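You operate a simulated robot arm through the tools that you are given. There is no shell and no other tool. Be economical: measure what you need, move in short steps, check, and stop when the job is done.

Carry out the task below with a simulated robot arm. There is one attempt and no reset: what you move stays moved.

JOB
Fetch the yellow zip bag and set it on the desk top. Press the stop key three times. Fetch the yellow clip and set it on top of the black heat meter. Put the green pump bottle on the cabinet top away on the sideboard top. Put the glass with the black foot in the kitchen sink. Take the blue toothbrush and leave it on the counter beside the sink. Put the square cork coaster on the white plate. Put the red felt block on the top of the pouf. Put the small blue pot in the green bowl. Take the yellow felt pad on the short high shelf and put it away on the sideboard top. Lift the cover corner open. Do these in any order. Set down upright: yellow clip, green pump bottle, glass with the black foot.

It is judged by the outcome, as a careful person would: the job done as asked, and still so three seconds after it is handed in. It fails if anything else is knocked over, pushed out of place, dropped, spilled or broken. Lids that push on must go on centred and level and be pressed home; caps that screw on are set level and turned clockwise until they are tight.

ROBOT AND FRAMES
A 6-joint arm with a two-finger parallel gripper on a trunk, on a base that drives. Base frame: it is fixed to the floor where the robot stands at the start and does not move with it; the origin is under the middle of the robot, x ahead of it, y to its left, z up. Lengths are in mm, angles in rad, forces in N, time in s.
With the tool pointing down near the work surface it reaches from about 100 to 580 mm from the robot's upright axis, wherever it stands. Its first joint turns from -2.897 to 2.897 rad. Places, roughly: black heat meter [-500, -3000, 750]; blue toothbrush (18x3x2 cm) [1300, -5500, 800]; counter beside the sink (26x24 cm) [-160, -5680, 900]; cover corner [-1600, -500, 500]; desk top [-1700, 900, 800]; glass with the black foot (8x8x11 cm) [1700, -3000, 500]; green bowl [3000, -7250, 750]; green pump bottle (13x7x20 cm) [-300, -3100, 900]; kitchen sink [-300, -5300, 800]; red felt block (11x6x5 cm) [3100, -4700, 900]; sideboard top [1300, -8100, 800]; small blue pot (6x6x6 cm) [3000, -4000, 1100]; square cork coaster (10x11x5 cm) [2400, -5400, 800]; stop key [-400, -2200, 800]; top of the pouf [1600, -3900, 400]; white plate (21x21x2 cm) [-400, -3900, 1200]; yellow clip (3x4x5 cm) [-400, -2800, 800]; yellow felt pad (8x8x7 cm) [300, -8200, 1200]; yellow zip bag [500, -250, 1250]. Payload 4.1 kg.
Tool frame: the origin (TCP) lies between the finger pads and is the grasp point; the fingertips stand 23 mm ahead of it; z points along the fingers, y is the line along which they close. Largest opening 94 mm; finger width 38, thickness 10; the body of the gripper, 54 by 96 mm, starts 39 mm behind the TCP.
Orientation is told as [roll, pitch, yaw] about the base's x, y, z axes, in that order, counted from this pose: with the fingers straight down and closing along the base's y, the tool's x points along the base's -x, its y along +y and its z along -z.

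CONTROLS
- The arm moves only by the tool step_arm. Its argument "motion" is one flat list of numbers, 7 for each row, row after row: the shift along the base's x, y, z in mm, then the turn, a rotation vector about the base's x, y, z in rad, then the opening in per cent of the stroke, from 0 (shut) to 100 (fully open). In form: [dx, dy, dz, wx, wy, wz, jaw, dx, dy, dz, wx, wy, wz, jaw, ...]. A call has 1 to 20 rows; each row shifts and turns the commanded pose from where the row before left it. Each row takes 0.2 s and may step no farther than 50 mm and 0.15 rad from the row before; otherwise, or with a gripper value out of range, the whole call is refused. A pose out of reach is approached as far as the arm can. The call stops where the force on the tool passes 40 N (or 10 N more than at its start, if that is more) or the arm is blocked; 0.2 s more then pass. The fingers move at their own pace (about 45 mm/s each) and stop on an object; they squeeze with about 32 N. The grip force told is the motor's: it shows also when the fingers shut on nothing. Time passes only in rows, and 0.2 s behind the last, so rows that do not move let the fingers close. It gives the time, the measured TCP pose, the force on the tool (base axes), the opening and the grip force at its end, in the units of the frame above (readings bear some noise), with the torque about the TCP (base axes, N m) and any sound that the robot's microphone picked up.
- Cameras (640 x 400 px; columns grow to the right, rows downward): "scene" is now at [20.3, 124.1, 1556.6]; the picture's right is [-0.46, -0.89, 0.00], its down [-0.47, 0.24, -0.85] and it looks along [0.76, -0.39, -0.53] (base axes); focal length 260 px, centre (320, 200). "wrist" rides on the gripper at [86, 16, -74] in the tool frame; the picture's right is [-0.18, 0.98, 0.00], its down [-0.58, -0.11, -0.81] and it looks along [-0.79, -0.15, 0.59] (tool axes); focal length 243 px, centre (320, 200). There is no depth. A picture from a camera that has moved, and an enlarged one, comes with that camera's place and axes in the base frame and with its lens.
- capture(camera): a new picture of that camera. It takes no simulated time.
- slide_trunk(by): slides the trunk up (or, below 0, down) by that many mm; the arm and the scene camera ride with it, the base frame stays. It gives what a move gives, with no picture.
- roll_base(legs): drives the robot by 1 to 6 legs, each [ahead, turn to the left] in mm and rad, along the robot's own axes; the way and the turn of a leg run together, so that a leg with both is an arc; at most 1500 mm and 3.142 rad a leg. The arm and the cameras ride along, it lands a little off, and it stops where it bumps. It gives what a move gives.
- aim_head(pan, tilt): turns the head with the scene camera to pan (to the left, within 2.705 rad either way) and tilt (down, from -0.506 to 1.204), counted from straight ahead of the robot. It gives what a move gives.
- enlarge(camera, box): a new picture of the part [left, top, right, bottom] of that camera's present view, enlarged. It takes no simulated time.
- job_done(): hands the job in; it is judged then, once.

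Work in short steps. Places have to be worked out from the pictures, the camera data and where the tool is seen: move nearer, look again, correct. Check each grasp and each placing, and mend what went wrong. You have 525 turns and 300 pictures in all, those below and enlarged ones among them. Open the gripper and draw the arm clear of the work before you hand the job in, unless the task says otherwise.

The tools are called after "Request:" as a command line: name --argument value ..., lists and objects as JSON in quotes. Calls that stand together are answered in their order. step_arm: Moves the arm, as the interface text tells. Its arguments: {"type":"object","properties":{"motion":{"type":"array"}},"required":["motion"]} The other tools are called the same way: slide_trunk (by) slides the trunk up or down; roll_base (legs) drives the base; aim_head (pan, tilt) turns the head that bears the scene camera; capture (camera) takes a picture; enlarge (camera, box) takes an enlarged picture of a part of a camera's view; job_done () hands the job in.

At the start:

```text
clock: 0.0
ee_pos: [326.6, -160.7, 1322.2]
ee_rot: [-0.002, 0.001, -0.001]
force: [-0.6, 0.3, 0.1]
ft_torque: [-0.04, 0.01, -0.01]
grip_width: 93.7
finger_force: 0.2
trunk travel left (down, up): [-500.0, 90.0]
robot x, y, heading: [1.0, 0.5, -0.008]
head pan, tilt: [-0.476, 0.553]
```

scene: 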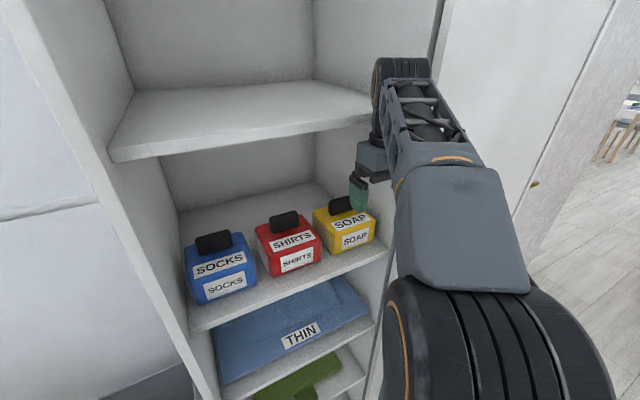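
wrist: 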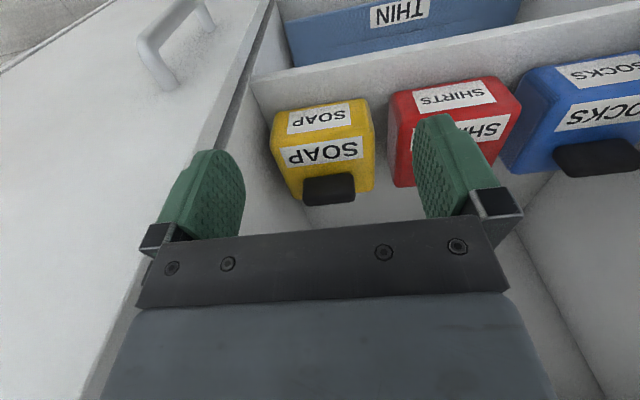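

I start by looking closely at the shelf with the yellow bag.

Request:
enlarge --camera "scene" --box '[170, 80, 400, 320]'

Request:
enlarge --camera "wrist" --box '[240, 60, 540, 240]'

```text
1.67 times, centred on (285, 200) of scene
camera zoom: at [20.3, 124.1, 1556.6], right [-0.46, -0.89, 0.0], down [-0.47, 0.24, -0.85], along [0.76, -0.39, -0.53], focal length 433 px, centre (378, 200)
```

zoom: 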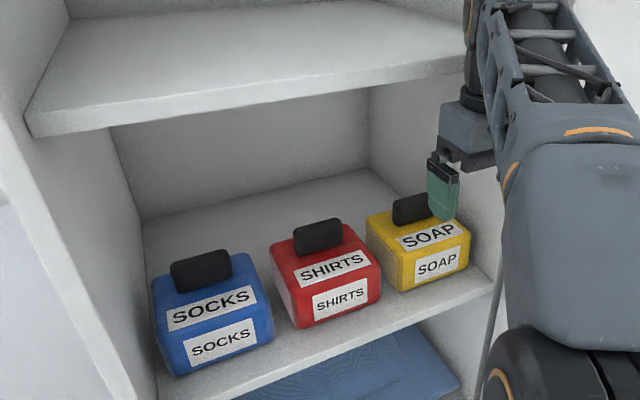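

```text
2.13 times, centred on (390, 150) of wrist
camera zoom: at [240.0, -143.6, 1397.2], right [0.18, 0.98, 0.0], down [0.58, -0.11, 0.81], along [0.79, -0.15, -0.59], focal length 518 px, centre (171, 307)
```

zoom: 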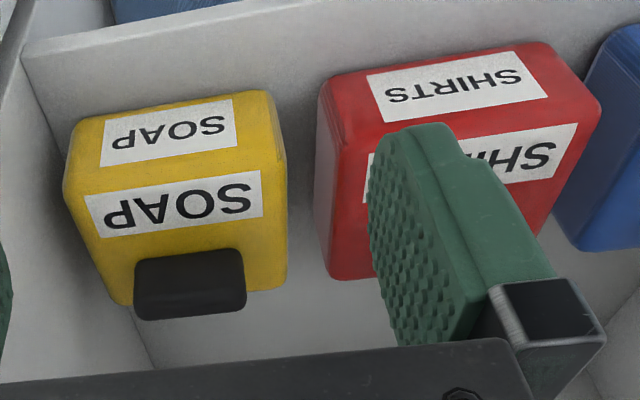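

The tab of the yellow bag is a black block around (490,-178, 1175–1218), wide in y. I tilt the tool 45° forward and come to a standoff in front of it.

Request:
step_arm --motion '[5, -3, -3, 0, -0.131, 0, 100, 5, -3, -3, 0, -0.131, 0, 100, 5, -3, -3, 0, -0.131, 0, 100, 5, -3, -3, 0, -0.131, 0, 100, 5, -3, -3, 0, -0.131, 0, 100, 5, -3, -3, 0, -0.131, 0, 100]'

Request:
capture --camera "wrist"

Request:
capture --camera "scene"

```text
clock: 1.4
ee_pos: [356.8, -178.1, 1303.8]
ee_rot: [0.0, -0.788, 0.0]
force: [-0.5, -0.4, -0.2]
ft_torque: [0.02, 0.0, -0.01]
grip_width: 94.1
finger_force: 0.0
trunk travel left (down, up): [-500.0, 90.0]
robot x, y, heading: [0.8, -0.7, 0.0]
head pan, tilt: [-0.476, 0.553]
```

```text
295 pictures are left
camera wrist: at [242.4, -161.1, 1295.8], right [0.13, 0.98, 0.13], down [-0.16, -0.11, 0.98], along [0.98, -0.15, 0.15], focal length 243 px, centre (320, 200)
```

wrist: 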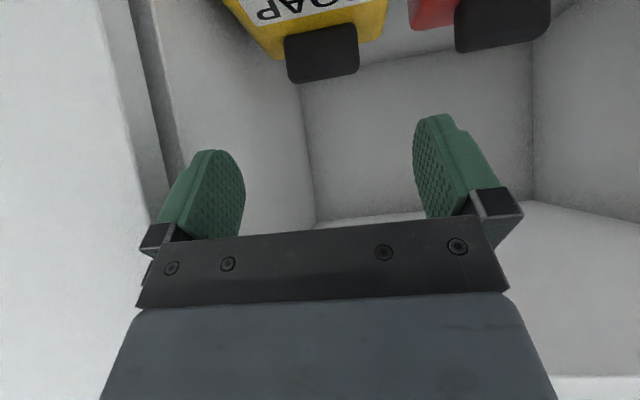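

```text
294 pictures are left
camera scene: at [20.2, 124.2, 1556.6], right [-0.46, -0.89, 0.0], down [-0.47, 0.24, -0.85], along [0.76, -0.39, -0.53], focal length 260 px, centre (320, 200)
```

scene: 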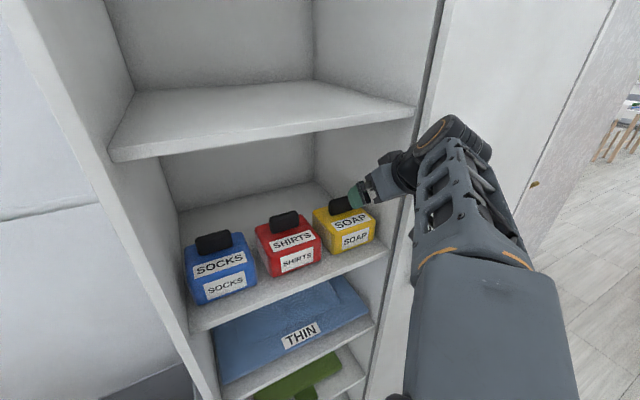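

The tab centre is at about (490,-181). I go forward around it and check before closing.

Request:
step_arm --motion '[27, -1, -19, 0, 0, 0, 100, 27, -1, -19, 0, 0, 0, 100, 27, -1, -19, 0, 0, 0, 100, 27, 0, -19, 0, 0, 0, 100, 25, 0, -19, 0, 0, 0, 100]'

Request:
capture --camera "wrist"

```text
clock: 2.6
ee_pos: [491.4, -180.5, 1210.2]
ee_rot: [0.001, -0.786, -0.001]
force: [-0.3, -0.3, -0.2]
ft_torque: [0.0, -0.01, 0.02]
grip_width: 94.1
finger_force: 0.0
trunk travel left (down, up): [-500.0, 90.0]
robot x, y, heading: [-1.0, -2.1, -0.002]
head pan, tilt: [-0.476, 0.553]
```

```text
293 pictures are left
camera wrist: at [377.4, -164.1, 1201.0], right [0.13, 0.98, 0.13], down [-0.16, -0.11, 0.98], along [0.98, -0.15, 0.14], focal length 243 px, centre (320, 200)
```

wrist: 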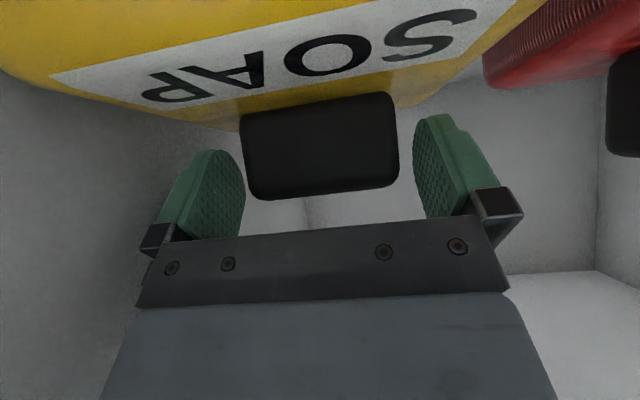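

The tab sits between the pads. I close on it.

Request:
step_arm --motion '[0, 0, 0, 0, 0, 0, 20, 0, 0, 0, 0, 0, 0, 20, 0, 0, 0, 0, 0, 0, 20, 0, 0, 0, 0, 0, 0, 20]'

```text
clock: 3.6
ee_pos: [491.3, -180.3, 1208.6]
ee_rot: [-0.001, -0.785, 0.0]
force: [0.8, 0.2, 0.9]
ft_torque: [0.14, -0.19, 0.01]
grip_width: 69.6
finger_force: 32.5
trunk travel left (down, up): [-500.0, 90.0]
robot x, y, heading: [2.0, -0.9, -0.001]
head pan, tilt: [-0.476, 0.553]
```

Gripped at 69.6 mm. I lift 40 mm and draw it out of the shelf.

Request:
step_arm --motion '[0, 0, 10, 0, 0, 0, 20, 0, 0, 15, 0, 0, 0, 20, 0, 0, 15, 0, 0, 0, 20, -20, 0, 5, 0, 0, 0, 20, -30, 0, 0, 0, 0, 0, 20, -30, 0, 0, 0, 0, 0, 20, -30, 0, 0, 0, 0, 0, 20, -30, 0, 0, 0, 0, 0, 20]'

Request:
capture --camera "wrist"

Request:
capture --camera "scene"

```text
clock: 5.4
ee_pos: [348.8, -182.0, 1256.4]
ee_rot: [-0.001, -0.786, 0.0]
force: [-0.3, 0.1, 0.1]
ft_torque: [-0.01, 0.01, 0.04]
grip_width: 18.8
finger_force: 0.1
trunk travel left (down, up): [-500.0, 90.0]
robot x, y, heading: [4.9, 1.6, 0.002]
head pan, tilt: [-0.476, 0.553]
```

```text
292 pictures are left
camera wrist: at [234.6, -165.0, 1247.8], right [0.13, 0.98, 0.13], down [-0.16, -0.11, 0.98], along [0.98, -0.15, 0.14], focal length 243 px, centre (320, 200)
```

wrist: 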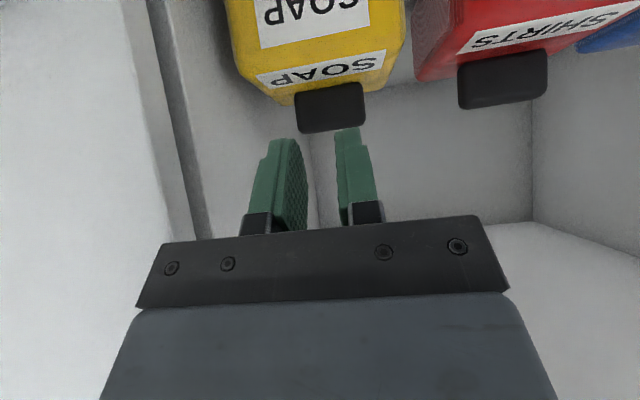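

```text
291 pictures are left
camera scene: at [20.1, 124.3, 1556.6], right [-0.46, -0.89, 0.0], down [-0.47, 0.24, -0.85], along [0.76, -0.39, -0.53], focal length 260 px, centre (320, 200)
```

scene: 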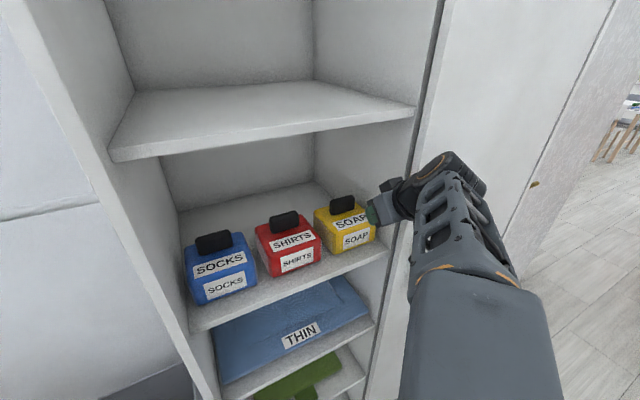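

It slipped off: the pads sat too high on the rounded tab. The bag is still in place, so I flatten the tilt to 30° below horizontal for a fuller, lower grip.

Request:
step_arm --motion '[0, 0, 0, 0, -0.131, 0, 100, 0, 0, 0, 0, -0.131, 0, 100, 10, 0, -8, 0, 0, 0, 100, 20, 0, -10, 0, 0, 0, 100, 20, 0, -10, 0, 0, 0, 100, 30, 0, -10, 0, 0, 0, 100, 30, 0, -10, 0, 0, 0, 100, 30, 0, -8, 0, 0, 0, 100]'

Request:
capture --camera "wrist"

```text
clock: 7.2
ee_pos: [489.2, -179.9, 1202.7]
ee_rot: [-0.001, -1.055, 0.0]
force: [-3.1, -1.6, 13.2]
ft_torque: [0.43, -0.05, 0.24]
grip_width: 94.0
finger_force: 0.2
trunk travel left (down, up): [-500.0, 90.0]
robot x, y, heading: [3.0, 0.3, -0.003]
head pan, tilt: [-0.476, 0.553]
```

```text
290 pictures are left
camera wrist: at [380.5, -163.4, 1164.5], right [0.09, 0.98, 0.16], down [-0.41, -0.11, 0.9], along [0.91, -0.15, 0.4], focal length 243 px, centre (320, 200)
```

wrist: 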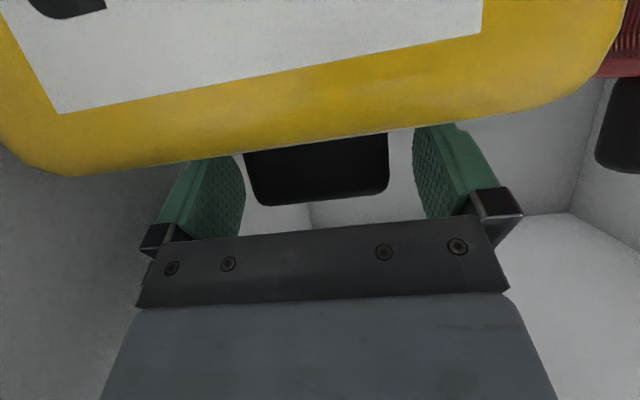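

The tips just touch the bag's top (13 N). I raise a few mm, then close and pull up in small rows.

Request:
step_arm --motion '[2, -1, 4, 0, 0, 0, 100, 0, 0, 0, 0, 0, 0, 10, 0, 0, 0, 0, 0, 0, 10, 0, 0, 0, 0, 0, 0, 10, 0, 0, 0, 0, 0, 0, 10, 0, 0, 3, 0, 0, 0, 10, 0, 0, 3, 0, 0, 0, 10]'

```text
clock: 8.8
ee_pos: [490.3, -181.8, 1209.5]
ee_rot: [-0.002, -1.049, 0.001]
force: [-0.2, -0.1, -3.6]
ft_torque: [0.0, -0.04, -0.02]
grip_width: 69.7
finger_force: 32.0
trunk travel left (down, up): [-500.0, 90.0]
robot x, y, heading: [2.7, 0.6, 0.002]
head pan, tilt: [-0.476, 0.553]
```

Request:
step_arm --motion '[0, 0, 4, 0, 0, 0, 0, 0, 0, 4, 0, 0, 0, 0, 0, 0, 5, 0, 0, 0, 0]'

Request:
capture --camera "wrist"

```text
clock: 9.6
ee_pos: [492.6, -181.9, 1221.7]
ee_rot: [-0.001, -1.049, 0.001]
force: [-0.4, -0.3, -3.5]
ft_torque: [0.0, -0.02, -0.02]
grip_width: 69.6
finger_force: 31.5
trunk travel left (down, up): [-500.0, 90.0]
robot x, y, heading: [1.2, -3.6, -0.0]
head pan, tilt: [-0.476, 0.553]
```

```text
289 pictures are left
camera wrist: at [384.6, -165.6, 1184.1], right [0.09, 0.98, 0.16], down [-0.41, -0.11, 0.91], along [0.91, -0.15, 0.39], focal length 243 px, centre (320, 200)
```

wrist: 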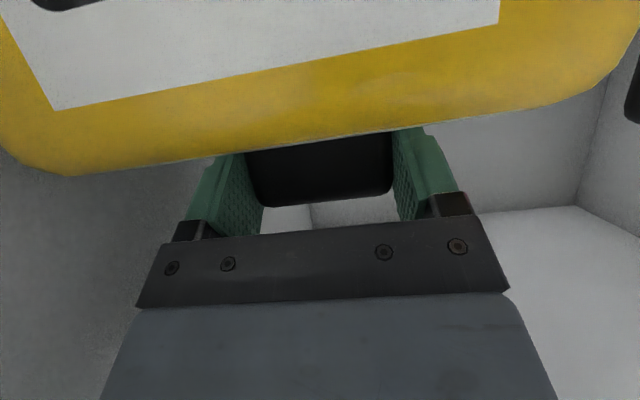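

The bag is held (3.5 N). I lift a little more and draw it out gently.

Request:
step_arm --motion '[0, 0, 6, 0, 0, 0, 0, 0, 0, 6, 0, 0, 0, 0, 0, 0, 6, 0, 0, 0, 0, -5, 0, 3, 0, 0, 0, 0, -10, 0, 0, 0, 0, 0, 0, -12, 0, 0, 0, 0, 0, 0, -14, 0, 0, 0, 0, 0, 0, -14, 0, 0, 0, 0, 0, 0, -14, 0, 0, 0, 0, 0, 0, -14, 0, 0, 0, 0, 0, 0, -14, 0, 0, 0, 0, 0, 0, -14, 0, 0, 0, 0, 0, 0, -14, 0, 0, 0, 0, 0, 0, -14, 0, 0, 0, 0, 0, 0, -14, 0, 0, 0, 0, 0, 0, -14, 0, 0, 0, 0, 0, 0]'

Request:
capture --camera "scene"

```text
clock: 13.0
ee_pos: [324.0, -182.4, 1242.2]
ee_rot: [0.0, -1.049, 0.0]
force: [0.0, -0.3, -3.7]
ft_torque: [-0.03, -0.04, 0.0]
grip_width: 69.8
finger_force: 32.4
trunk travel left (down, up): [-500.0, 90.0]
robot x, y, heading: [0.1, -3.5, 0.001]
head pan, tilt: [-0.476, 0.553]
```

```text
288 pictures are left
camera scene: at [20.3, 124.1, 1556.6], right [-0.46, -0.89, 0.0], down [-0.47, 0.24, -0.85], along [0.76, -0.39, -0.53], focal length 260 px, centre (320, 200)
```

scene: 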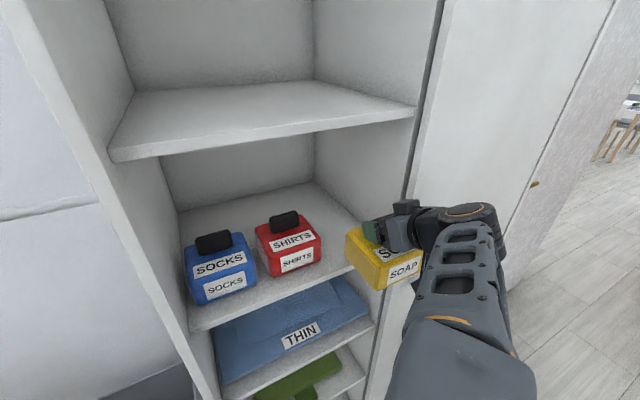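

The bag is out. Now look around (behind and sides) to plan driving to the desk.

Request:
aim_head --pan 2.6 --tilt 0.35

Request:
capture --camera "scene"

Request:
aim_head --pan -2.6 --tilt 0.35

Request:
capture --camera "scene"

Request:
aim_head --pan -1.4 --tilt 0.3

Request:
capture --camera "scene"

```text
clock: 15.7
ee_pos: [323.5, -181.7, 1244.2]
ee_rot: [0.0, -1.049, 0.0]
force: [0.8, 0.3, -3.4]
ft_torque: [0.02, 0.0, -0.01]
grip_width: 69.7
finger_force: 32.3
trunk travel left (down, up): [-500.0, 90.0]
robot x, y, heading: [0.1, -0.5, -0.004]
head pan, tilt: [2.601, 0.351]
```

```text
287 pictures are left
camera scene: at [-139.1, 213.2, 1575.2], right [0.52, 0.86, 0.0], down [0.29, -0.18, -0.94], along [-0.8, 0.48, -0.34], focal length 260 px, centre (320, 200)
```

scene: 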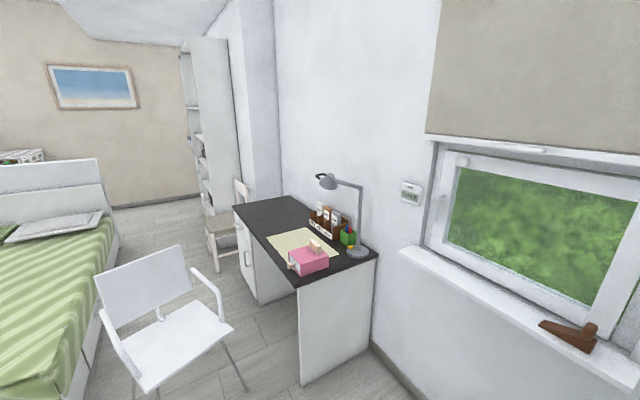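

```text
clock: 19.7
ee_pos: [324.2, -182.4, 1242.4]
ee_rot: [-0.001, -1.05, 0.001]
force: [0.5, -0.6, -3.0]
ft_torque: [0.03, -0.01, 0.01]
grip_width: 69.6
finger_force: 31.9
trunk travel left (down, up): [-500.0, 90.0]
robot x, y, heading: [-2.7, -0.7, -0.005]
head pan, tilt: [-2.601, 0.351]
```

```text
286 pictures are left
camera scene: at [-139.1, 117.2, 1575.2], right [-0.52, 0.86, 0.0], down [0.29, 0.18, -0.94], along [-0.8, -0.48, -0.34], focal length 260 px, centre (320, 200)
```

scene: 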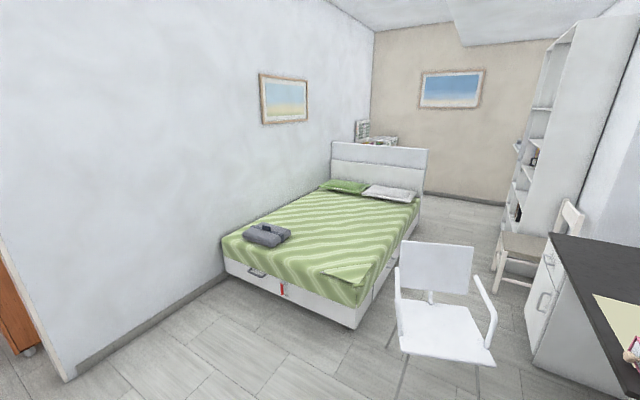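

```text
clock: 21.1
ee_pos: [325.0, -181.5, 1243.6]
ee_rot: [0.0, -1.047, 0.0]
force: [0.1, 0.4, -4.2]
ft_torque: [0.01, 0.0, -0.02]
grip_width: 69.8
finger_force: 31.9
trunk travel left (down, up): [-500.0, 90.0]
robot x, y, heading: [-2.9, 0.7, 0.001]
head pan, tilt: [-1.4, 0.3]
```

```text
285 pictures are left
camera scene: at [-43.5, 73.1, 1579.9], right [-0.99, -0.17, 0.0], down [-0.05, 0.29, -0.96], along [0.16, -0.94, -0.3], focal length 260 px, centre (320, 200)
```

scene: 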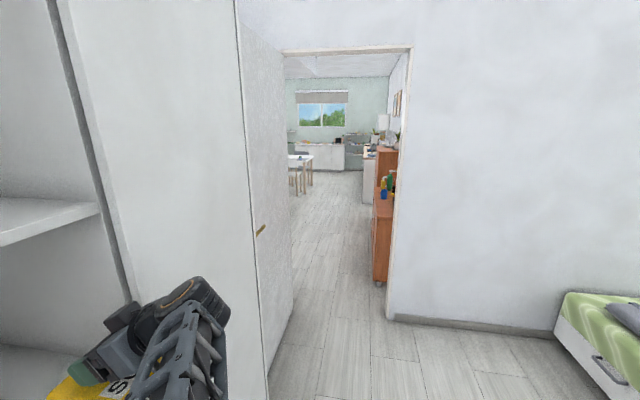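

I now examine the desk closely, and the robot's own base footprint.

Request:
aim_head --pan 2.6 --tilt 0.5

Request:
enlarge --camera "scene" --box '[200, 100, 400, 240]'

Request:
aim_head --pan 2.0 --tilt 1.2

Request:
capture --camera "scene"

```text
clock: 24.4
ee_pos: [324.1, -181.4, 1242.6]
ee_rot: [0.0, -1.048, 0.002]
force: [0.7, 0.1, -2.6]
ft_torque: [-0.03, 0.0, 0.0]
grip_width: 69.8
finger_force: 32.4
trunk travel left (down, up): [-500.0, 90.0]
robot x, y, heading: [0.8, -2.0, 0.004]
head pan, tilt: [2.601, 0.499]
```

```text
2.86 times, centred on (300, 170) of scene
camera zoom: at [-137.3, 212.1, 1561.5], right [0.52, 0.86, 0.0], down [0.41, -0.25, -0.88], along [-0.75, 0.45, -0.48], focal length 743 px, centre (377, 286)
```

zoom: 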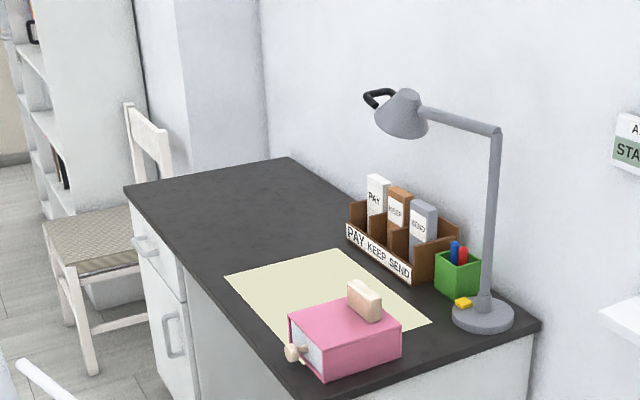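

```text
clock: 25.5
ee_pos: [324.6, -182.1, 1243.1]
ee_rot: [-0.001, -1.049, 0.0]
force: [0.4, 0.6, -3.2]
ft_torque: [-0.01, 0.0, 0.02]
grip_width: 69.6
finger_force: 31.9
trunk travel left (down, up): [-500.0, 90.0]
robot x, y, heading: [-2.1, -3.6, 0.001]
head pan, tilt: [2.0, 1.201]
```

```text
283 pictures are left
camera scene: at [-82.6, 216.0, 1507.9], right [0.91, 0.42, 0.0], down [0.39, -0.85, -0.36], along [-0.15, 0.33, -0.93], focal length 260 px, centre (320, 200)
```

scene: 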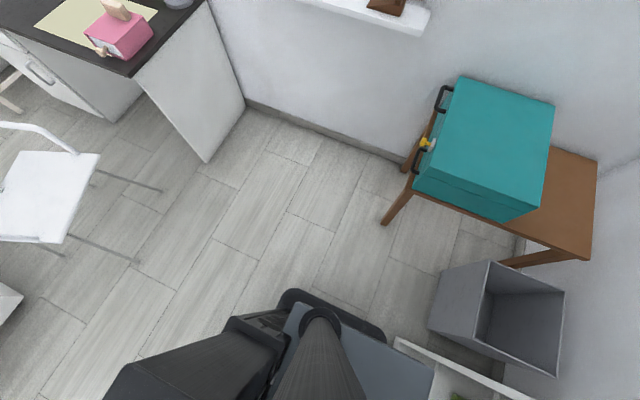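

Chair blocks the front of the desk, so I'll approach from its near end (edge x≈-1070). Back away from the shelf, turn, and drive towards (-780, 800).

Request:
roll_base --legs '[[-400, 0], [0, 1.99], [850, 0]]'

Request:
aim_head --pan 0.9 --tilt 0.7

Request:
capture --camera "scene"

```text
clock: 36.8
ee_pos: [-691.1, 1147.7, 1244.6]
ee_rot: [-0.004, -1.053, 1.971]
force: [9.6, -30.7, 1.3]
ft_torque: [-0.76, -0.62, 0.33]
grip_width: 69.8
finger_force: 32.0
trunk travel left (down, up): [-500.0, 90.0]
robot x, y, heading: [-737.0, 784.1, 1.966]
head pan, tilt: [2.0, 1.201]
```

```text
clock: 38.1
ee_pos: [-690.6, 1145.9, 1244.4]
ee_rot: [-0.003, -1.049, 1.971]
force: [9.5, -29.6, 3.3]
ft_torque: [-0.61, -0.46, 0.48]
grip_width: 69.9
finger_force: 32.0
trunk travel left (down, up): [-500.0, 90.0]
robot x, y, heading: [-735.0, 781.3, 1.966]
head pan, tilt: [0.901, 0.7]
```

```text
282 pictures are left
camera scene: at [-945.2, 679.5, 1543.6], right [0.27, 0.96, 0.0], down [0.62, -0.17, -0.77], along [-0.74, 0.21, -0.64], focal length 260 px, centre (320, 200)
```

scene: 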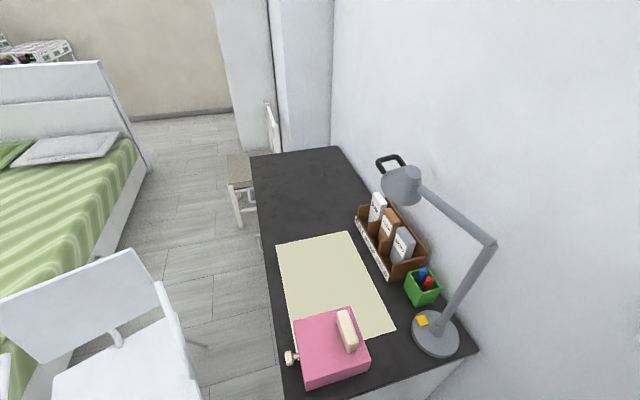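

The held bag is pressing on the wall; I back off 180 mm and check the bag.

Request:
roll_base --legs '[[-180, 0]]'

Request:
capture --camera "wrist"

Request:
aim_head --pan 0 --tilt 0.7

Request:
capture --camera "scene"

```text
clock: 39.6
ee_pos: [-621.1, 983.2, 1244.1]
ee_rot: [-0.001, -1.049, 1.97]
force: [-0.1, -0.6, -3.6]
ft_torque: [0.07, 0.0, 0.01]
grip_width: 69.9
finger_force: 31.8
trunk travel left (down, up): [-500.0, 90.0]
robot x, y, heading: [-661.6, 615.5, 1.968]
head pan, tilt: [0.901, 0.7]
```

```text
281 pictures are left
camera wrist: at [-595.1, 878.6, 1205.4], right [-0.94, -0.3, 0.16], down [0.26, -0.34, 0.91], along [-0.22, 0.89, 0.39], focal length 243 px, centre (320, 200)
```

wrist: 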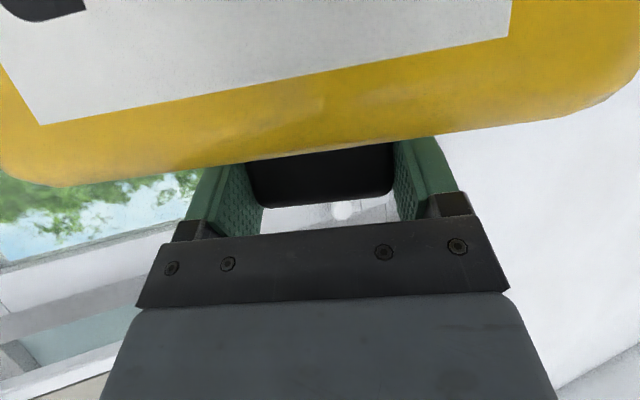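

```text
clock: 40.9
ee_pos: [-621.7, 984.4, 1243.6]
ee_rot: [-0.001, -1.047, 1.97]
force: [-0.4, -0.9, -3.5]
ft_torque: [0.01, 0.04, 0.05]
grip_width: 69.8
finger_force: 31.8
trunk travel left (down, up): [-500.0, 90.0]
robot x, y, heading: [-662.7, 615.1, 1.965]
head pan, tilt: [0.0, 0.7]
```

```text
280 pictures are left
camera scene: at [-827.2, 572.2, 1543.8], right [0.92, 0.39, 0.0], down [0.25, -0.59, -0.76], along [-0.3, 0.7, -0.64], focal length 260 px, centre (320, 200)
```

scene: 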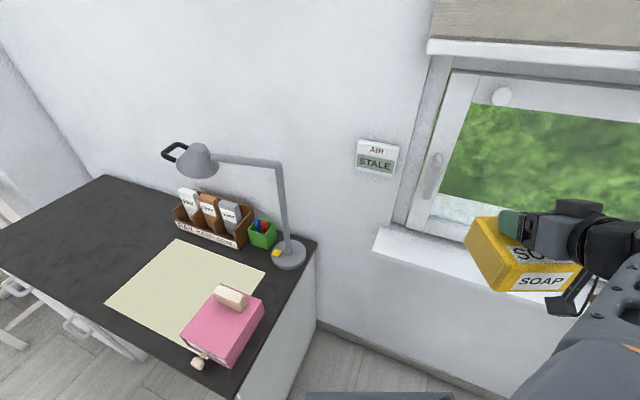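

The bag is still held. Desk top is z≈742; a free bare spot is around (-1185, 963) between the pink box and the lamp. Turn left toward it and advance a bit.

Request:
roll_base --legs '[[0, 0.588], [110, 0]]'

Request:
aim_head --pan 0.2 --tilt 0.9

Request:
capture --camera "scene"

```text
clock: 43.6
ee_pos: [-924.3, 1007.2, 1242.1]
ee_rot: [-0.002, -1.046, 2.558]
force: [-0.4, 1.1, -4.0]
ft_torque: [-0.03, 0.01, 0.0]
grip_width: 69.8
finger_force: 31.7
trunk travel left (down, up): [-500.0, 90.0]
robot x, y, heading: [-753.2, 675.5, 2.555]
head pan, tilt: [0.0, 0.7]
```

```text
clock: 44.4
ee_pos: [-924.5, 1006.6, 1242.5]
ee_rot: [-0.002, -1.049, 2.557]
force: [-0.2, -0.1, -2.5]
ft_torque: [0.02, 0.04, 0.02]
grip_width: 69.6
finger_force: 32.3
trunk travel left (down, up): [-500.0, 90.0]
robot x, y, heading: [-751.8, 671.2, 2.558]
head pan, tilt: [0.201, 0.901]
```

```text
279 pictures are left
camera scene: at [-866.4, 530.3, 1527.7], right [0.38, 0.93, 0.0], down [0.73, -0.3, -0.62], along [-0.58, 0.23, -0.78], focal length 260 px, centre (320, 200)
```

scene: 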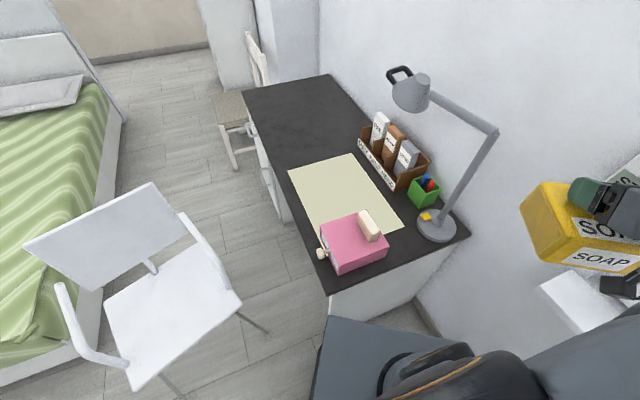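

The clear zone beyond the pink box (center ≈(-1400, 930)) is roomier; I shift the robot sideways by a back-up manoeuvre to face the desk end at y≈860.

Request:
roll_base --legs '[[0, 1.125], [-370, 0], [0, -0.54]]'

Request:
aim_head --pan 0.1 --tilt 0.7

Request:
capture --camera "scene"

```text
clock: 51.0
ee_pos: [-759.4, 1045.4, 1242.9]
ee_rot: [-0.002, -1.046, 3.14]
force: [0.1, 0.1, -3.2]
ft_torque: [-0.01, 0.0, -0.01]
grip_width: 69.9
finger_force: 31.9
trunk travel left (down, up): [-500.0, 90.0]
robot x, y, heading: [-438.7, 855.7, 3.137]
head pan, tilt: [0.201, 0.901]
```

```text
clock: 51.8
ee_pos: [-761.3, 1044.2, 1243.3]
ee_rot: [-0.001, -1.047, 3.142]
force: [0.6, 1.2, -3.2]
ft_torque: [0.0, 0.04, -0.02]
grip_width: 69.8
finger_force: 31.9
trunk travel left (down, up): [-500.0, 90.0]
robot x, y, heading: [-432.9, 859.2, 3.135]
head pan, tilt: [0.099, 0.7]
```

```text
278 pictures are left
camera scene: at [-461.7, 686.1, 1543.7], right [-0.1, 1.0, 0.0], down [0.64, 0.06, -0.76], along [-0.76, -0.07, -0.64], focal length 260 px, centre (320, 200)
```

scene: 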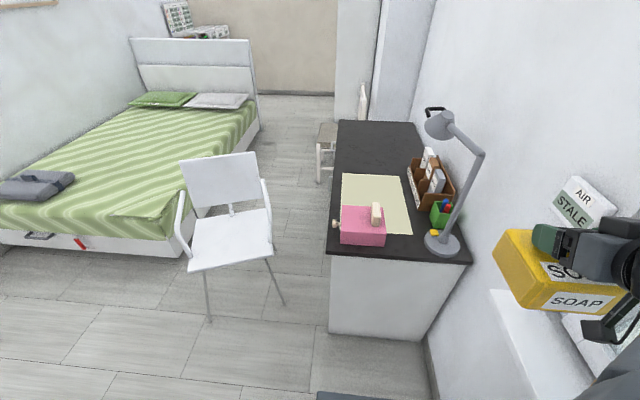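

Move the arm sideways to y≈910 gently, then drive forward.

Request:
step_arm --motion '[0, -15, 0, 0, 0, 0, 0, 0, -20, 0, 0, 0, 0, 0, 0, -20, 0, 0, 0, 0, 0, 0, -20, 0, 0, 0, 0, 0, 0, -20, 0, 0, 0, 0, 0, 0, -20, 0, 0, 0, 0, 0, 0, -19, 0, 0, 0, 0, 0]'

Request:
roll_base --legs '[[395, 0]]'

Request:
aim_head --pan -0.1 --tilt 0.9

Request:
capture --camera "scene"

```text
clock: 52.7
ee_pos: [-775.6, 1005.0, 1194.9]
ee_rot: [0.206, -0.917, 2.948]
force: [0.2, 0.3, -3.2]
ft_torque: [0.05, 0.05, 0.01]
grip_width: 70.0
finger_force: 31.5
trunk travel left (down, up): [-500.0, 90.0]
robot x, y, heading: [-437.0, 862.7, 3.133]
head pan, tilt: [0.099, 0.7]
stopped in row 4: the arm was blocked; the commanded pose is now the measured one
```

```text
clock: 55.2
ee_pos: [-1171.5, 1008.6, 1195.8]
ee_rot: [0.208, -0.918, 2.944]
force: [-0.6, -0.6, -4.1]
ft_torque: [0.04, 0.05, 0.0]
grip_width: 69.9
finger_force: 32.0
trunk travel left (down, up): [-500.0, 90.0]
robot x, y, heading: [-835.1, 865.1, 3.135]
head pan, tilt: [0.099, 0.7]
```

```text
clock: 55.9
ee_pos: [-1172.7, 1009.3, 1194.8]
ee_rot: [0.207, -0.917, 2.943]
force: [-0.1, 0.7, -3.9]
ft_torque: [0.05, 0.05, 0.01]
grip_width: 69.6
finger_force: 32.3
trunk travel left (down, up): [-500.0, 90.0]
robot x, y, heading: [-835.7, 868.0, 3.139]
head pan, tilt: [-0.099, 0.901]
```

```text
277 pictures are left
camera scene: at [-848.7, 704.0, 1527.7], right [0.11, 0.99, 0.0], down [0.78, -0.08, -0.62], along [-0.62, 0.07, -0.78], focal length 260 px, centre (320, 200)
```

scene: 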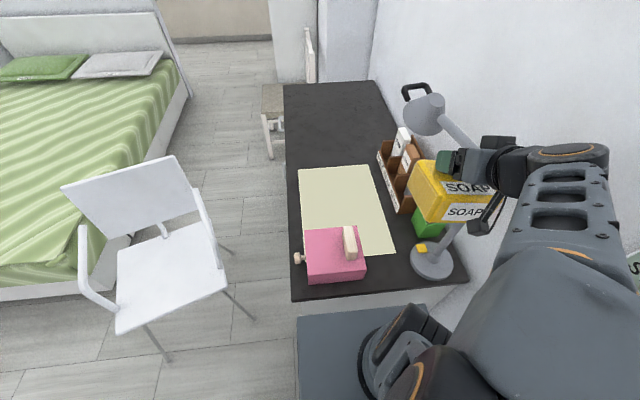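

The arm stopped short (joint limit in the tucked pose), with the bag slightly tilted. I extend outwards and to lower y while restoring the orientation, in small rows.

Request:
step_arm --motion '[-10, -15, 10, 0, 0, 0, 0, -10, -15, 10, 0, 0, 0, 0, -10, -15, 10, 0, 0, 0, 0, -10, -15, 10, 0, 0, 0, 0]'

```text
clock: 56.9
ee_pos: [-1212.5, 950.1, 1232.8]
ee_rot: [0.206, -0.917, 2.943]
force: [0.1, 0.5, -3.8]
ft_torque: [0.03, 0.06, 0.0]
grip_width: 69.9
finger_force: 32.4
trunk travel left (down, up): [-500.0, 90.0]
robot x, y, heading: [-831.6, 864.4, 3.136]
head pan, tilt: [-0.099, 0.901]
```

Works. Continue to y≈910 while levelling the bag.

Request:
step_arm --motion '[-12, -10, 0, 0.03, 0.033, 0.006, 0, -12, -10, 0, 0.03, 0.033, 0.006, 0, -12, -10, 0, 0.03, 0.033, 0.006, 0, -12, -10, 0, 0.025, 0.033, 0.006, 0]'

Request:
capture --camera "scene"

```text
clock: 57.9
ee_pos: [-1260.0, 908.6, 1233.6]
ee_rot: [0.024, -1.063, 3.118]
force: [-0.2, -0.4, -3.5]
ft_torque: [0.0, 0.03, 0.03]
grip_width: 69.7
finger_force: 32.0
trunk travel left (down, up): [-500.0, 90.0]
robot x, y, heading: [-833.3, 865.1, 3.135]
head pan, tilt: [-0.099, 0.901]
```

```text
276 pictures are left
camera scene: at [-849.0, 703.9, 1527.6], right [0.11, 0.99, 0.0], down [0.78, -0.08, -0.62], along [-0.62, 0.07, -0.78], focal length 260 px, centre (320, 200)
```

scene: 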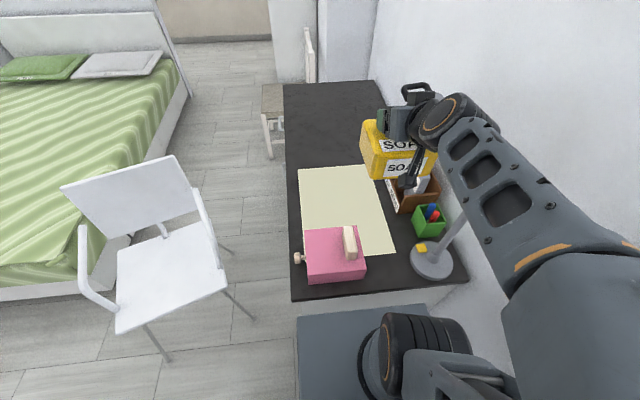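

Extend toward x≈-1405 at this height, then check the elbow relative to the lamp.

Request:
step_arm --motion '[-20, 0, 0, -0.01, 0, 0.01, 0, -20, 0, 0, -0.01, 0, 0.01, 0, -20, 0, 0, 0, 0, 0, 0, -20, 0, 0, 0, 0, 0, 0, -20, 0, 0, 0, 0, 0, 0, -20, 0, 0, 0, 0, 0, 0, -20, 0, 0, 0, 0, 0, 0]'

Request:
capture --camera "scene"

```text
clock: 59.5
ee_pos: [-1400.9, 908.3, 1233.9]
ee_rot: [0.065, -1.062, 3.102]
force: [0.4, -0.6, -3.6]
ft_torque: [0.01, -0.01, -0.01]
grip_width: 69.7
finger_force: 32.4
trunk travel left (down, up): [-500.0, 90.0]
robot x, y, heading: [-832.4, 861.9, 3.132]
head pan, tilt: [-0.099, 0.901]
```

```text
275 pictures are left
camera scene: at [-849.2, 704.0, 1527.6], right [0.11, 0.99, 0.0], down [0.78, -0.08, -0.62], along [-0.62, 0.07, -0.78], focal length 260 px, centre (320, 200)
```

scene: 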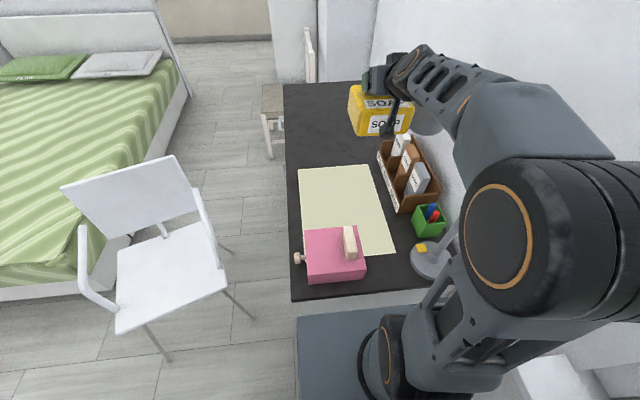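

The arm is now extended with its elbow high and away from the lamp. Nudge to (-1425, 885) and level, then lower by the trunk.

Request:
step_arm --motion '[-8, -7, 0, 0.01, 0, -0.005, 0, -8, -8, 0, 0.01, 0, -0.005, 0, -8, -8, 0, 0.01, 0, -0.005, 0]'

Request:
slide_trunk --by -290

Request:
capture --camera "scene"

Request:
capture --camera "wrist"

```text
clock: 60.3
ee_pos: [-1423.8, 883.9, 1234.4]
ee_rot: [0.004, -1.06, -3.14]
force: [0.2, 0.6, -3.0]
ft_torque: [0.01, 0.02, 0.0]
grip_width: 69.6
finger_force: 32.5
trunk travel left (down, up): [-500.0, 90.0]
robot x, y, heading: [-833.4, 864.6, 3.133]
head pan, tilt: [-0.099, 0.901]
```

```text
clock: 63.2
ee_pos: [-1423.7, 884.6, 944.5]
ee_rot: [0.004, -1.062, -3.14]
force: [-0.6, 0.4, -2.9]
ft_torque: [0.02, 0.03, 0.02]
grip_width: 69.6
finger_force: 31.5
trunk travel left (down, up): [-210.0, 380.0]
robot x, y, heading: [-836.5, 862.1, 3.131]
head pan, tilt: [-0.099, 0.901]
```

```text
274 pictures are left
camera scene: at [-848.8, 704.0, 1237.7], right [0.11, 0.99, 0.0], down [0.78, -0.08, -0.62], along [-0.62, 0.07, -0.78], focal length 260 px, centre (320, 200)
```

scene: 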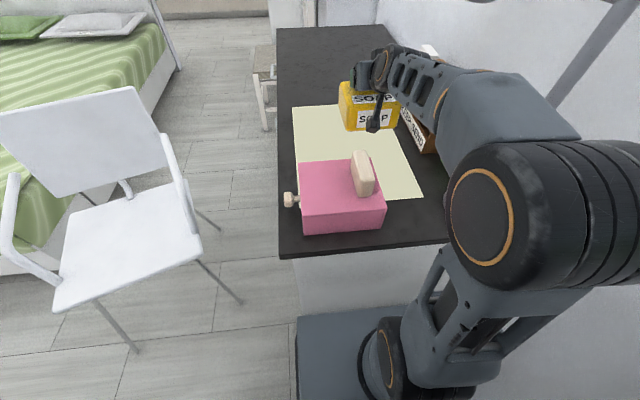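

```text
273 pictures are left
camera wrist: at [-1315.6, 869.6, 905.0], right [-0.09, -0.98, 0.16], down [0.42, 0.11, 0.9], along [-0.9, 0.15, 0.4], focal length 243 px, centre (320, 200)
```

wrist: 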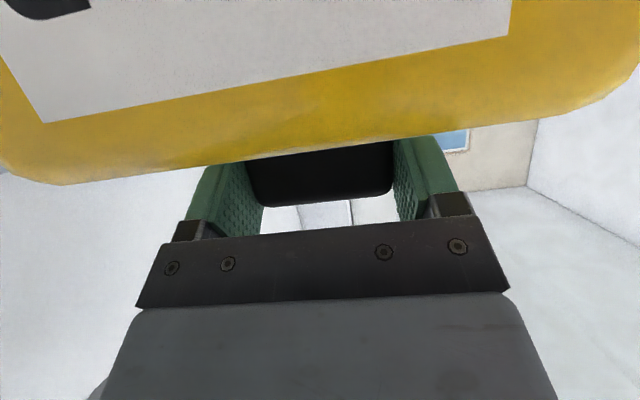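

The wrist camera bracket would come close to the pink box, so I shift another 45 mm to -x before lowering.

Request:
step_arm --motion '[-12, 3, 0, 0, 0, 0, 0, -12, 3, 0, 0, 0, 0, 0, -12, 3, 0, 0, 0, 0, 0, -12, 3, 0, 0, 0, 0, 0]'

Request:
slide_trunk --by -80

Request:
capture --camera "scene"

```text
clock: 64.2
ee_pos: [-1472.5, 897.4, 944.0]
ee_rot: [0.005, -1.062, -3.14]
force: [-0.1, -0.8, -4.0]
ft_torque: [-0.03, 0.0, 0.01]
grip_width: 69.7
finger_force: 32.5
trunk travel left (down, up): [-210.0, 380.0]
robot x, y, heading: [-835.8, 865.2, 3.134]
head pan, tilt: [-0.099, 0.901]
```

```text
clock: 65.4
ee_pos: [-1471.4, 898.0, 862.9]
ee_rot: [0.004, -1.061, -3.142]
force: [0.1, 0.2, -3.1]
ft_torque: [0.0, 0.06, 0.01]
grip_width: 70.0
finger_force: 31.6
trunk travel left (down, up): [-130.0, 460.0]
robot x, y, heading: [-835.5, 861.4, 3.133]
head pan, tilt: [-0.099, 0.901]
```

```text
272 pictures are left
camera scene: at [-848.8, 704.0, 1157.6], right [0.11, 0.99, 0.0], down [0.78, -0.08, -0.62], along [-0.62, 0.07, -0.78], focal length 260 px, centre (320, 200)
```

scene: 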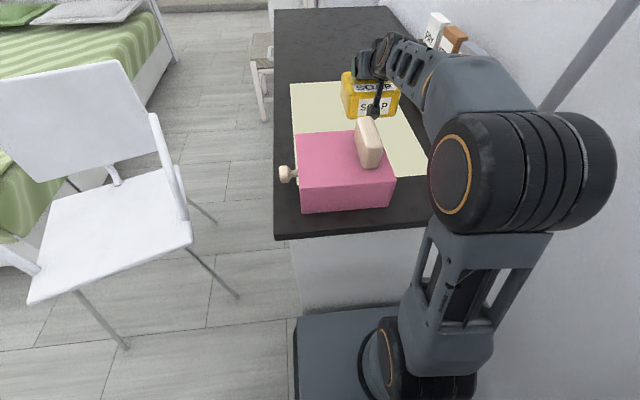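

Clear all around. Lower in small steps until contact.

Request:
step_arm --motion '[0, 0, -5, 0, 0, 0, 0, 0, 0, -5, 0, 0, 0, 0, 0, 0, -5, 0, 0, 0, 0, 0, 0, -4, 0, 0, 0, 0]'

Request:
enlarge --camera "scene" --box '[270, 20, 430, 140]'

```text
clock: 66.4
ee_pos: [-1470.1, 897.6, 854.1]
ee_rot: [0.0, -1.079, -3.137]
force: [7.0, -2.9, 28.3]
ft_torque: [0.14, 0.96, 0.27]
grip_width: 69.8
finger_force: 32.0
trunk travel left (down, up): [-130.0, 460.0]
robot x, y, heading: [-832.2, 862.8, 3.133]
head pan, tilt: [-0.099, 0.901]
```

```text
3.33 times, centred on (350, 80) of scene
camera zoom: at [-845.6, 703.5, 1158.2], right [0.11, 0.99, 0.0], down [0.78, -0.08, -0.62], along [-0.62, 0.07, -0.78], focal length 866 px, centre (220, 600)
```

zoom: 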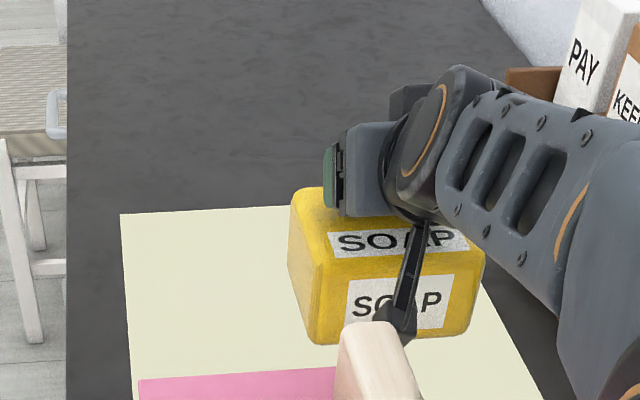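

Contact at bag height 108 mm above the desk, as expected. Relieve the press, then open.

Request:
step_arm --motion '[0, 0, 4, 0, 0, 0, 0, 0, 0, 3, 0, 0, 0, 0]'

```text
clock: 67.0
ee_pos: [-1470.1, 897.1, 853.4]
ee_rot: [0.004, -1.065, -3.139]
force: [0.6, -2.7, 17.5]
ft_torque: [0.28, 1.02, 0.11]
grip_width: 69.8
finger_force: 32.7
trunk travel left (down, up): [-130.0, 460.0]
robot x, y, heading: [-832.4, 864.5, 3.129]
head pan, tilt: [-0.099, 0.901]
```

Request:
step_arm --motion '[0, 0, 3, 0, 0, 0, 0, 0, 0, 0, 0, 0, 0, 40, 0, 0, 0, 0, 0, 0, 100, 0, 0, 0, 0, 0, 0, 100, 0, 0, 0, 0, 0, 0, 100]'

Request:
capture --camera "wrist"

```text
clock: 68.2
ee_pos: [-1470.9, 897.8, 853.8]
ee_rot: [0.003, -1.059, -3.14]
force: [-0.8, -0.1, -0.4]
ft_torque: [-0.01, 0.04, 0.0]
grip_width: 94.0
finger_force: 0.0
trunk travel left (down, up): [-130.0, 460.0]
robot x, y, heading: [-832.8, 859.5, 3.134]
head pan, tilt: [-0.099, 0.901]
```

```text
270 pictures are left
camera wrist: at [-1363.7, 882.2, 815.7], right [-0.09, -0.98, 0.16], down [0.42, 0.11, 0.9], along [-0.9, 0.15, 0.4], focal length 243 px, centre (320, 200)
```

wrist: 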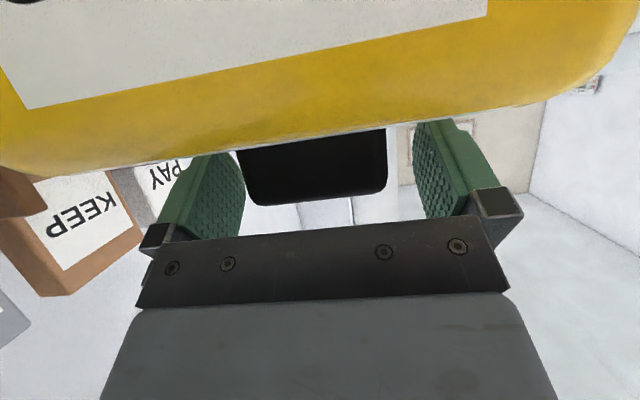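

Released cleanly. Raise straight up by trunk, then view.

Request:
step_arm --motion '[0, 0, 15, 0, 0, 0, 100, 0, 0, 20, 0, 0, 0, 100, 0, 0, 20, 0, 0, 0, 100]'

Request:
slide_trunk --by 300

Request:
capture --camera "scene"

```text
clock: 69.0
ee_pos: [-1471.2, 897.1, 910.7]
ee_rot: [0.004, -1.062, -3.143]
force: [0.0, -0.6, -0.1]
ft_torque: [0.02, 0.01, 0.0]
grip_width: 93.9
finger_force: 0.2
trunk travel left (down, up): [-130.0, 460.0]
robot x, y, heading: [-835.7, 863.1, 3.136]
head pan, tilt: [-0.099, 0.901]
```

```text
clock: 72.0
ee_pos: [-1471.7, 897.8, 1210.1]
ee_rot: [0.004, -1.063, -3.143]
force: [0.6, -0.6, 0.2]
ft_torque: [-0.02, -0.01, 0.0]
grip_width: 93.9
finger_force: 0.0
trunk travel left (down, up): [-430.0, 160.0]
robot x, y, heading: [-834.3, 863.7, 3.133]
head pan, tilt: [-0.099, 0.901]
```

```text
269 pictures are left
camera scene: at [-848.6, 703.9, 1457.6], right [0.11, 0.99, 0.0], down [0.78, -0.08, -0.62], along [-0.62, 0.07, -0.78], focal length 260 px, centre (320, 200)
```

scene: 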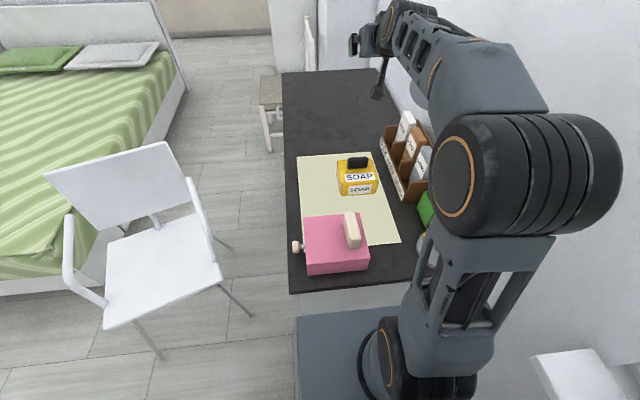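

Bag sits well. Retract the arm and return the tool to pointing down before driving.

Request:
step_arm --motion '[25, -5, 10, 0, -0.131, 0, 100, 25, -5, 10, 0, -0.131, 0, 100, 25, -5, 10, 0, -0.131, 0, 100, 25, -5, 10, 0, -0.131, 0, 100, 25, -5, 10, 0, -0.131, 0, 100, 25, 0, 5, 0, -0.131, 0, 100, 25, 0, 0, 0, -0.131, 0, 100, 25, 0, 0, 0, -0.131, 0, 100]'

```text
clock: 73.8
ee_pos: [-1271.9, 872.8, 1265.0]
ee_rot: [0.002, -0.011, -3.142]
force: [0.4, -0.1, -0.9]
ft_torque: [-0.01, 0.01, 0.0]
grip_width: 93.8
finger_force: 0.1
trunk travel left (down, up): [-430.0, 160.0]
robot x, y, heading: [-833.2, 863.5, 3.135]
head pan, tilt: [-0.099, 0.901]
```

Drive round to the foot of the bed.

Request:
roll_base --legs '[[-300, 0], [0, 1.43], [1480, 0], [0, -1.42]]'

Request:
aim_head --pan 0.1 --tilt 0.6

Request:
capture --camera "scene"

```text
clock: 78.6
ee_pos: [-810.4, 506.9, 1251.7]
ee_rot: [0.096, -0.031, -1.96]
force: [-1.6, 0.6, -0.8]
ft_torque: [-0.03, -0.14, -0.01]
grip_width: 93.9
finger_force: 0.1
trunk travel left (down, up): [-430.0, 160.0]
robot x, y, heading: [-537.8, 855.2, -1.979]
head pan, tilt: [-0.099, 0.901]
stopped in leg 2: the robot was blocked; the commanded pose is now the measured one
```

```text
clock: 79.4
ee_pos: [-797.9, 502.5, 1255.4]
ee_rot: [0.089, -0.034, -1.953]
force: [0.0, -0.8, 0.8]
ft_torque: [0.01, 0.0, 0.01]
grip_width: 94.1
finger_force: 0.1
trunk travel left (down, up): [-430.0, 160.0]
robot x, y, heading: [-535.2, 857.5, -1.975]
head pan, tilt: [0.099, 0.6]
```

```text
268 pictures are left
camera scene: at [-333.0, 739.8, 1479.7], right [-0.95, 0.3, 0.04], down [0.14, 0.55, -0.82], along [-0.27, -0.78, -0.57], focal length 260 px, centre (320, 200)
```

scene: 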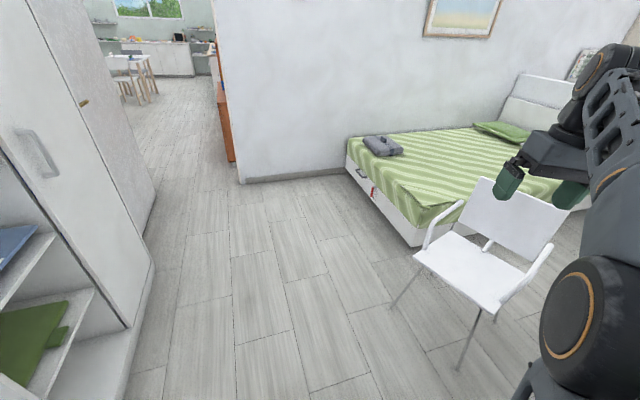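

Something at the rear blocked the turn (wall or sill), and the robot is a bit tilted. Move forward away from the wall.

Request:
roll_base --legs '[[200, 0]]'

Request:
aim_head --pan 2.6 --tilt 0.8

Request:
capture --camera "scene"

```text
clock: 81.0
ee_pos: [-878.2, 319.9, 1253.4]
ee_rot: [0.087, -0.028, -1.954]
force: [-0.8, -0.7, -0.4]
ft_torque: [0.0, 0.01, 0.01]
grip_width: 93.7
finger_force: 0.1
trunk travel left (down, up): [-430.0, 160.0]
robot x, y, heading: [-614.1, 677.0, -1.972]
head pan, tilt: [0.099, 0.6]
```

```text
clock: 83.2
ee_pos: [-878.4, 321.0, 1255.3]
ee_rot: [0.089, -0.028, -1.952]
force: [-0.3, 0.2, 0.2]
ft_torque: [0.01, -0.01, -0.02]
grip_width: 94.0
finger_force: 0.0
trunk travel left (down, up): [-430.0, 160.0]
robot x, y, heading: [-613.5, 678.6, -1.969]
head pan, tilt: [2.601, 0.799]
```

```text
267 pictures are left
camera scene: at [-371.3, 714.3, 1465.5], right [0.59, -0.81, 0.0], down [-0.58, -0.42, -0.7], along [0.56, 0.41, -0.72], focal length 260 px, centre (320, 200)
```

scene: 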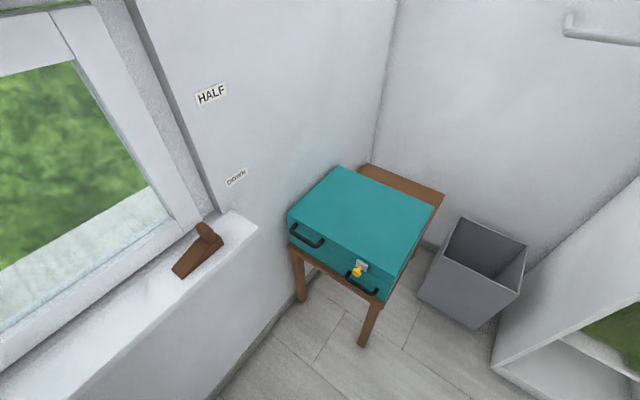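

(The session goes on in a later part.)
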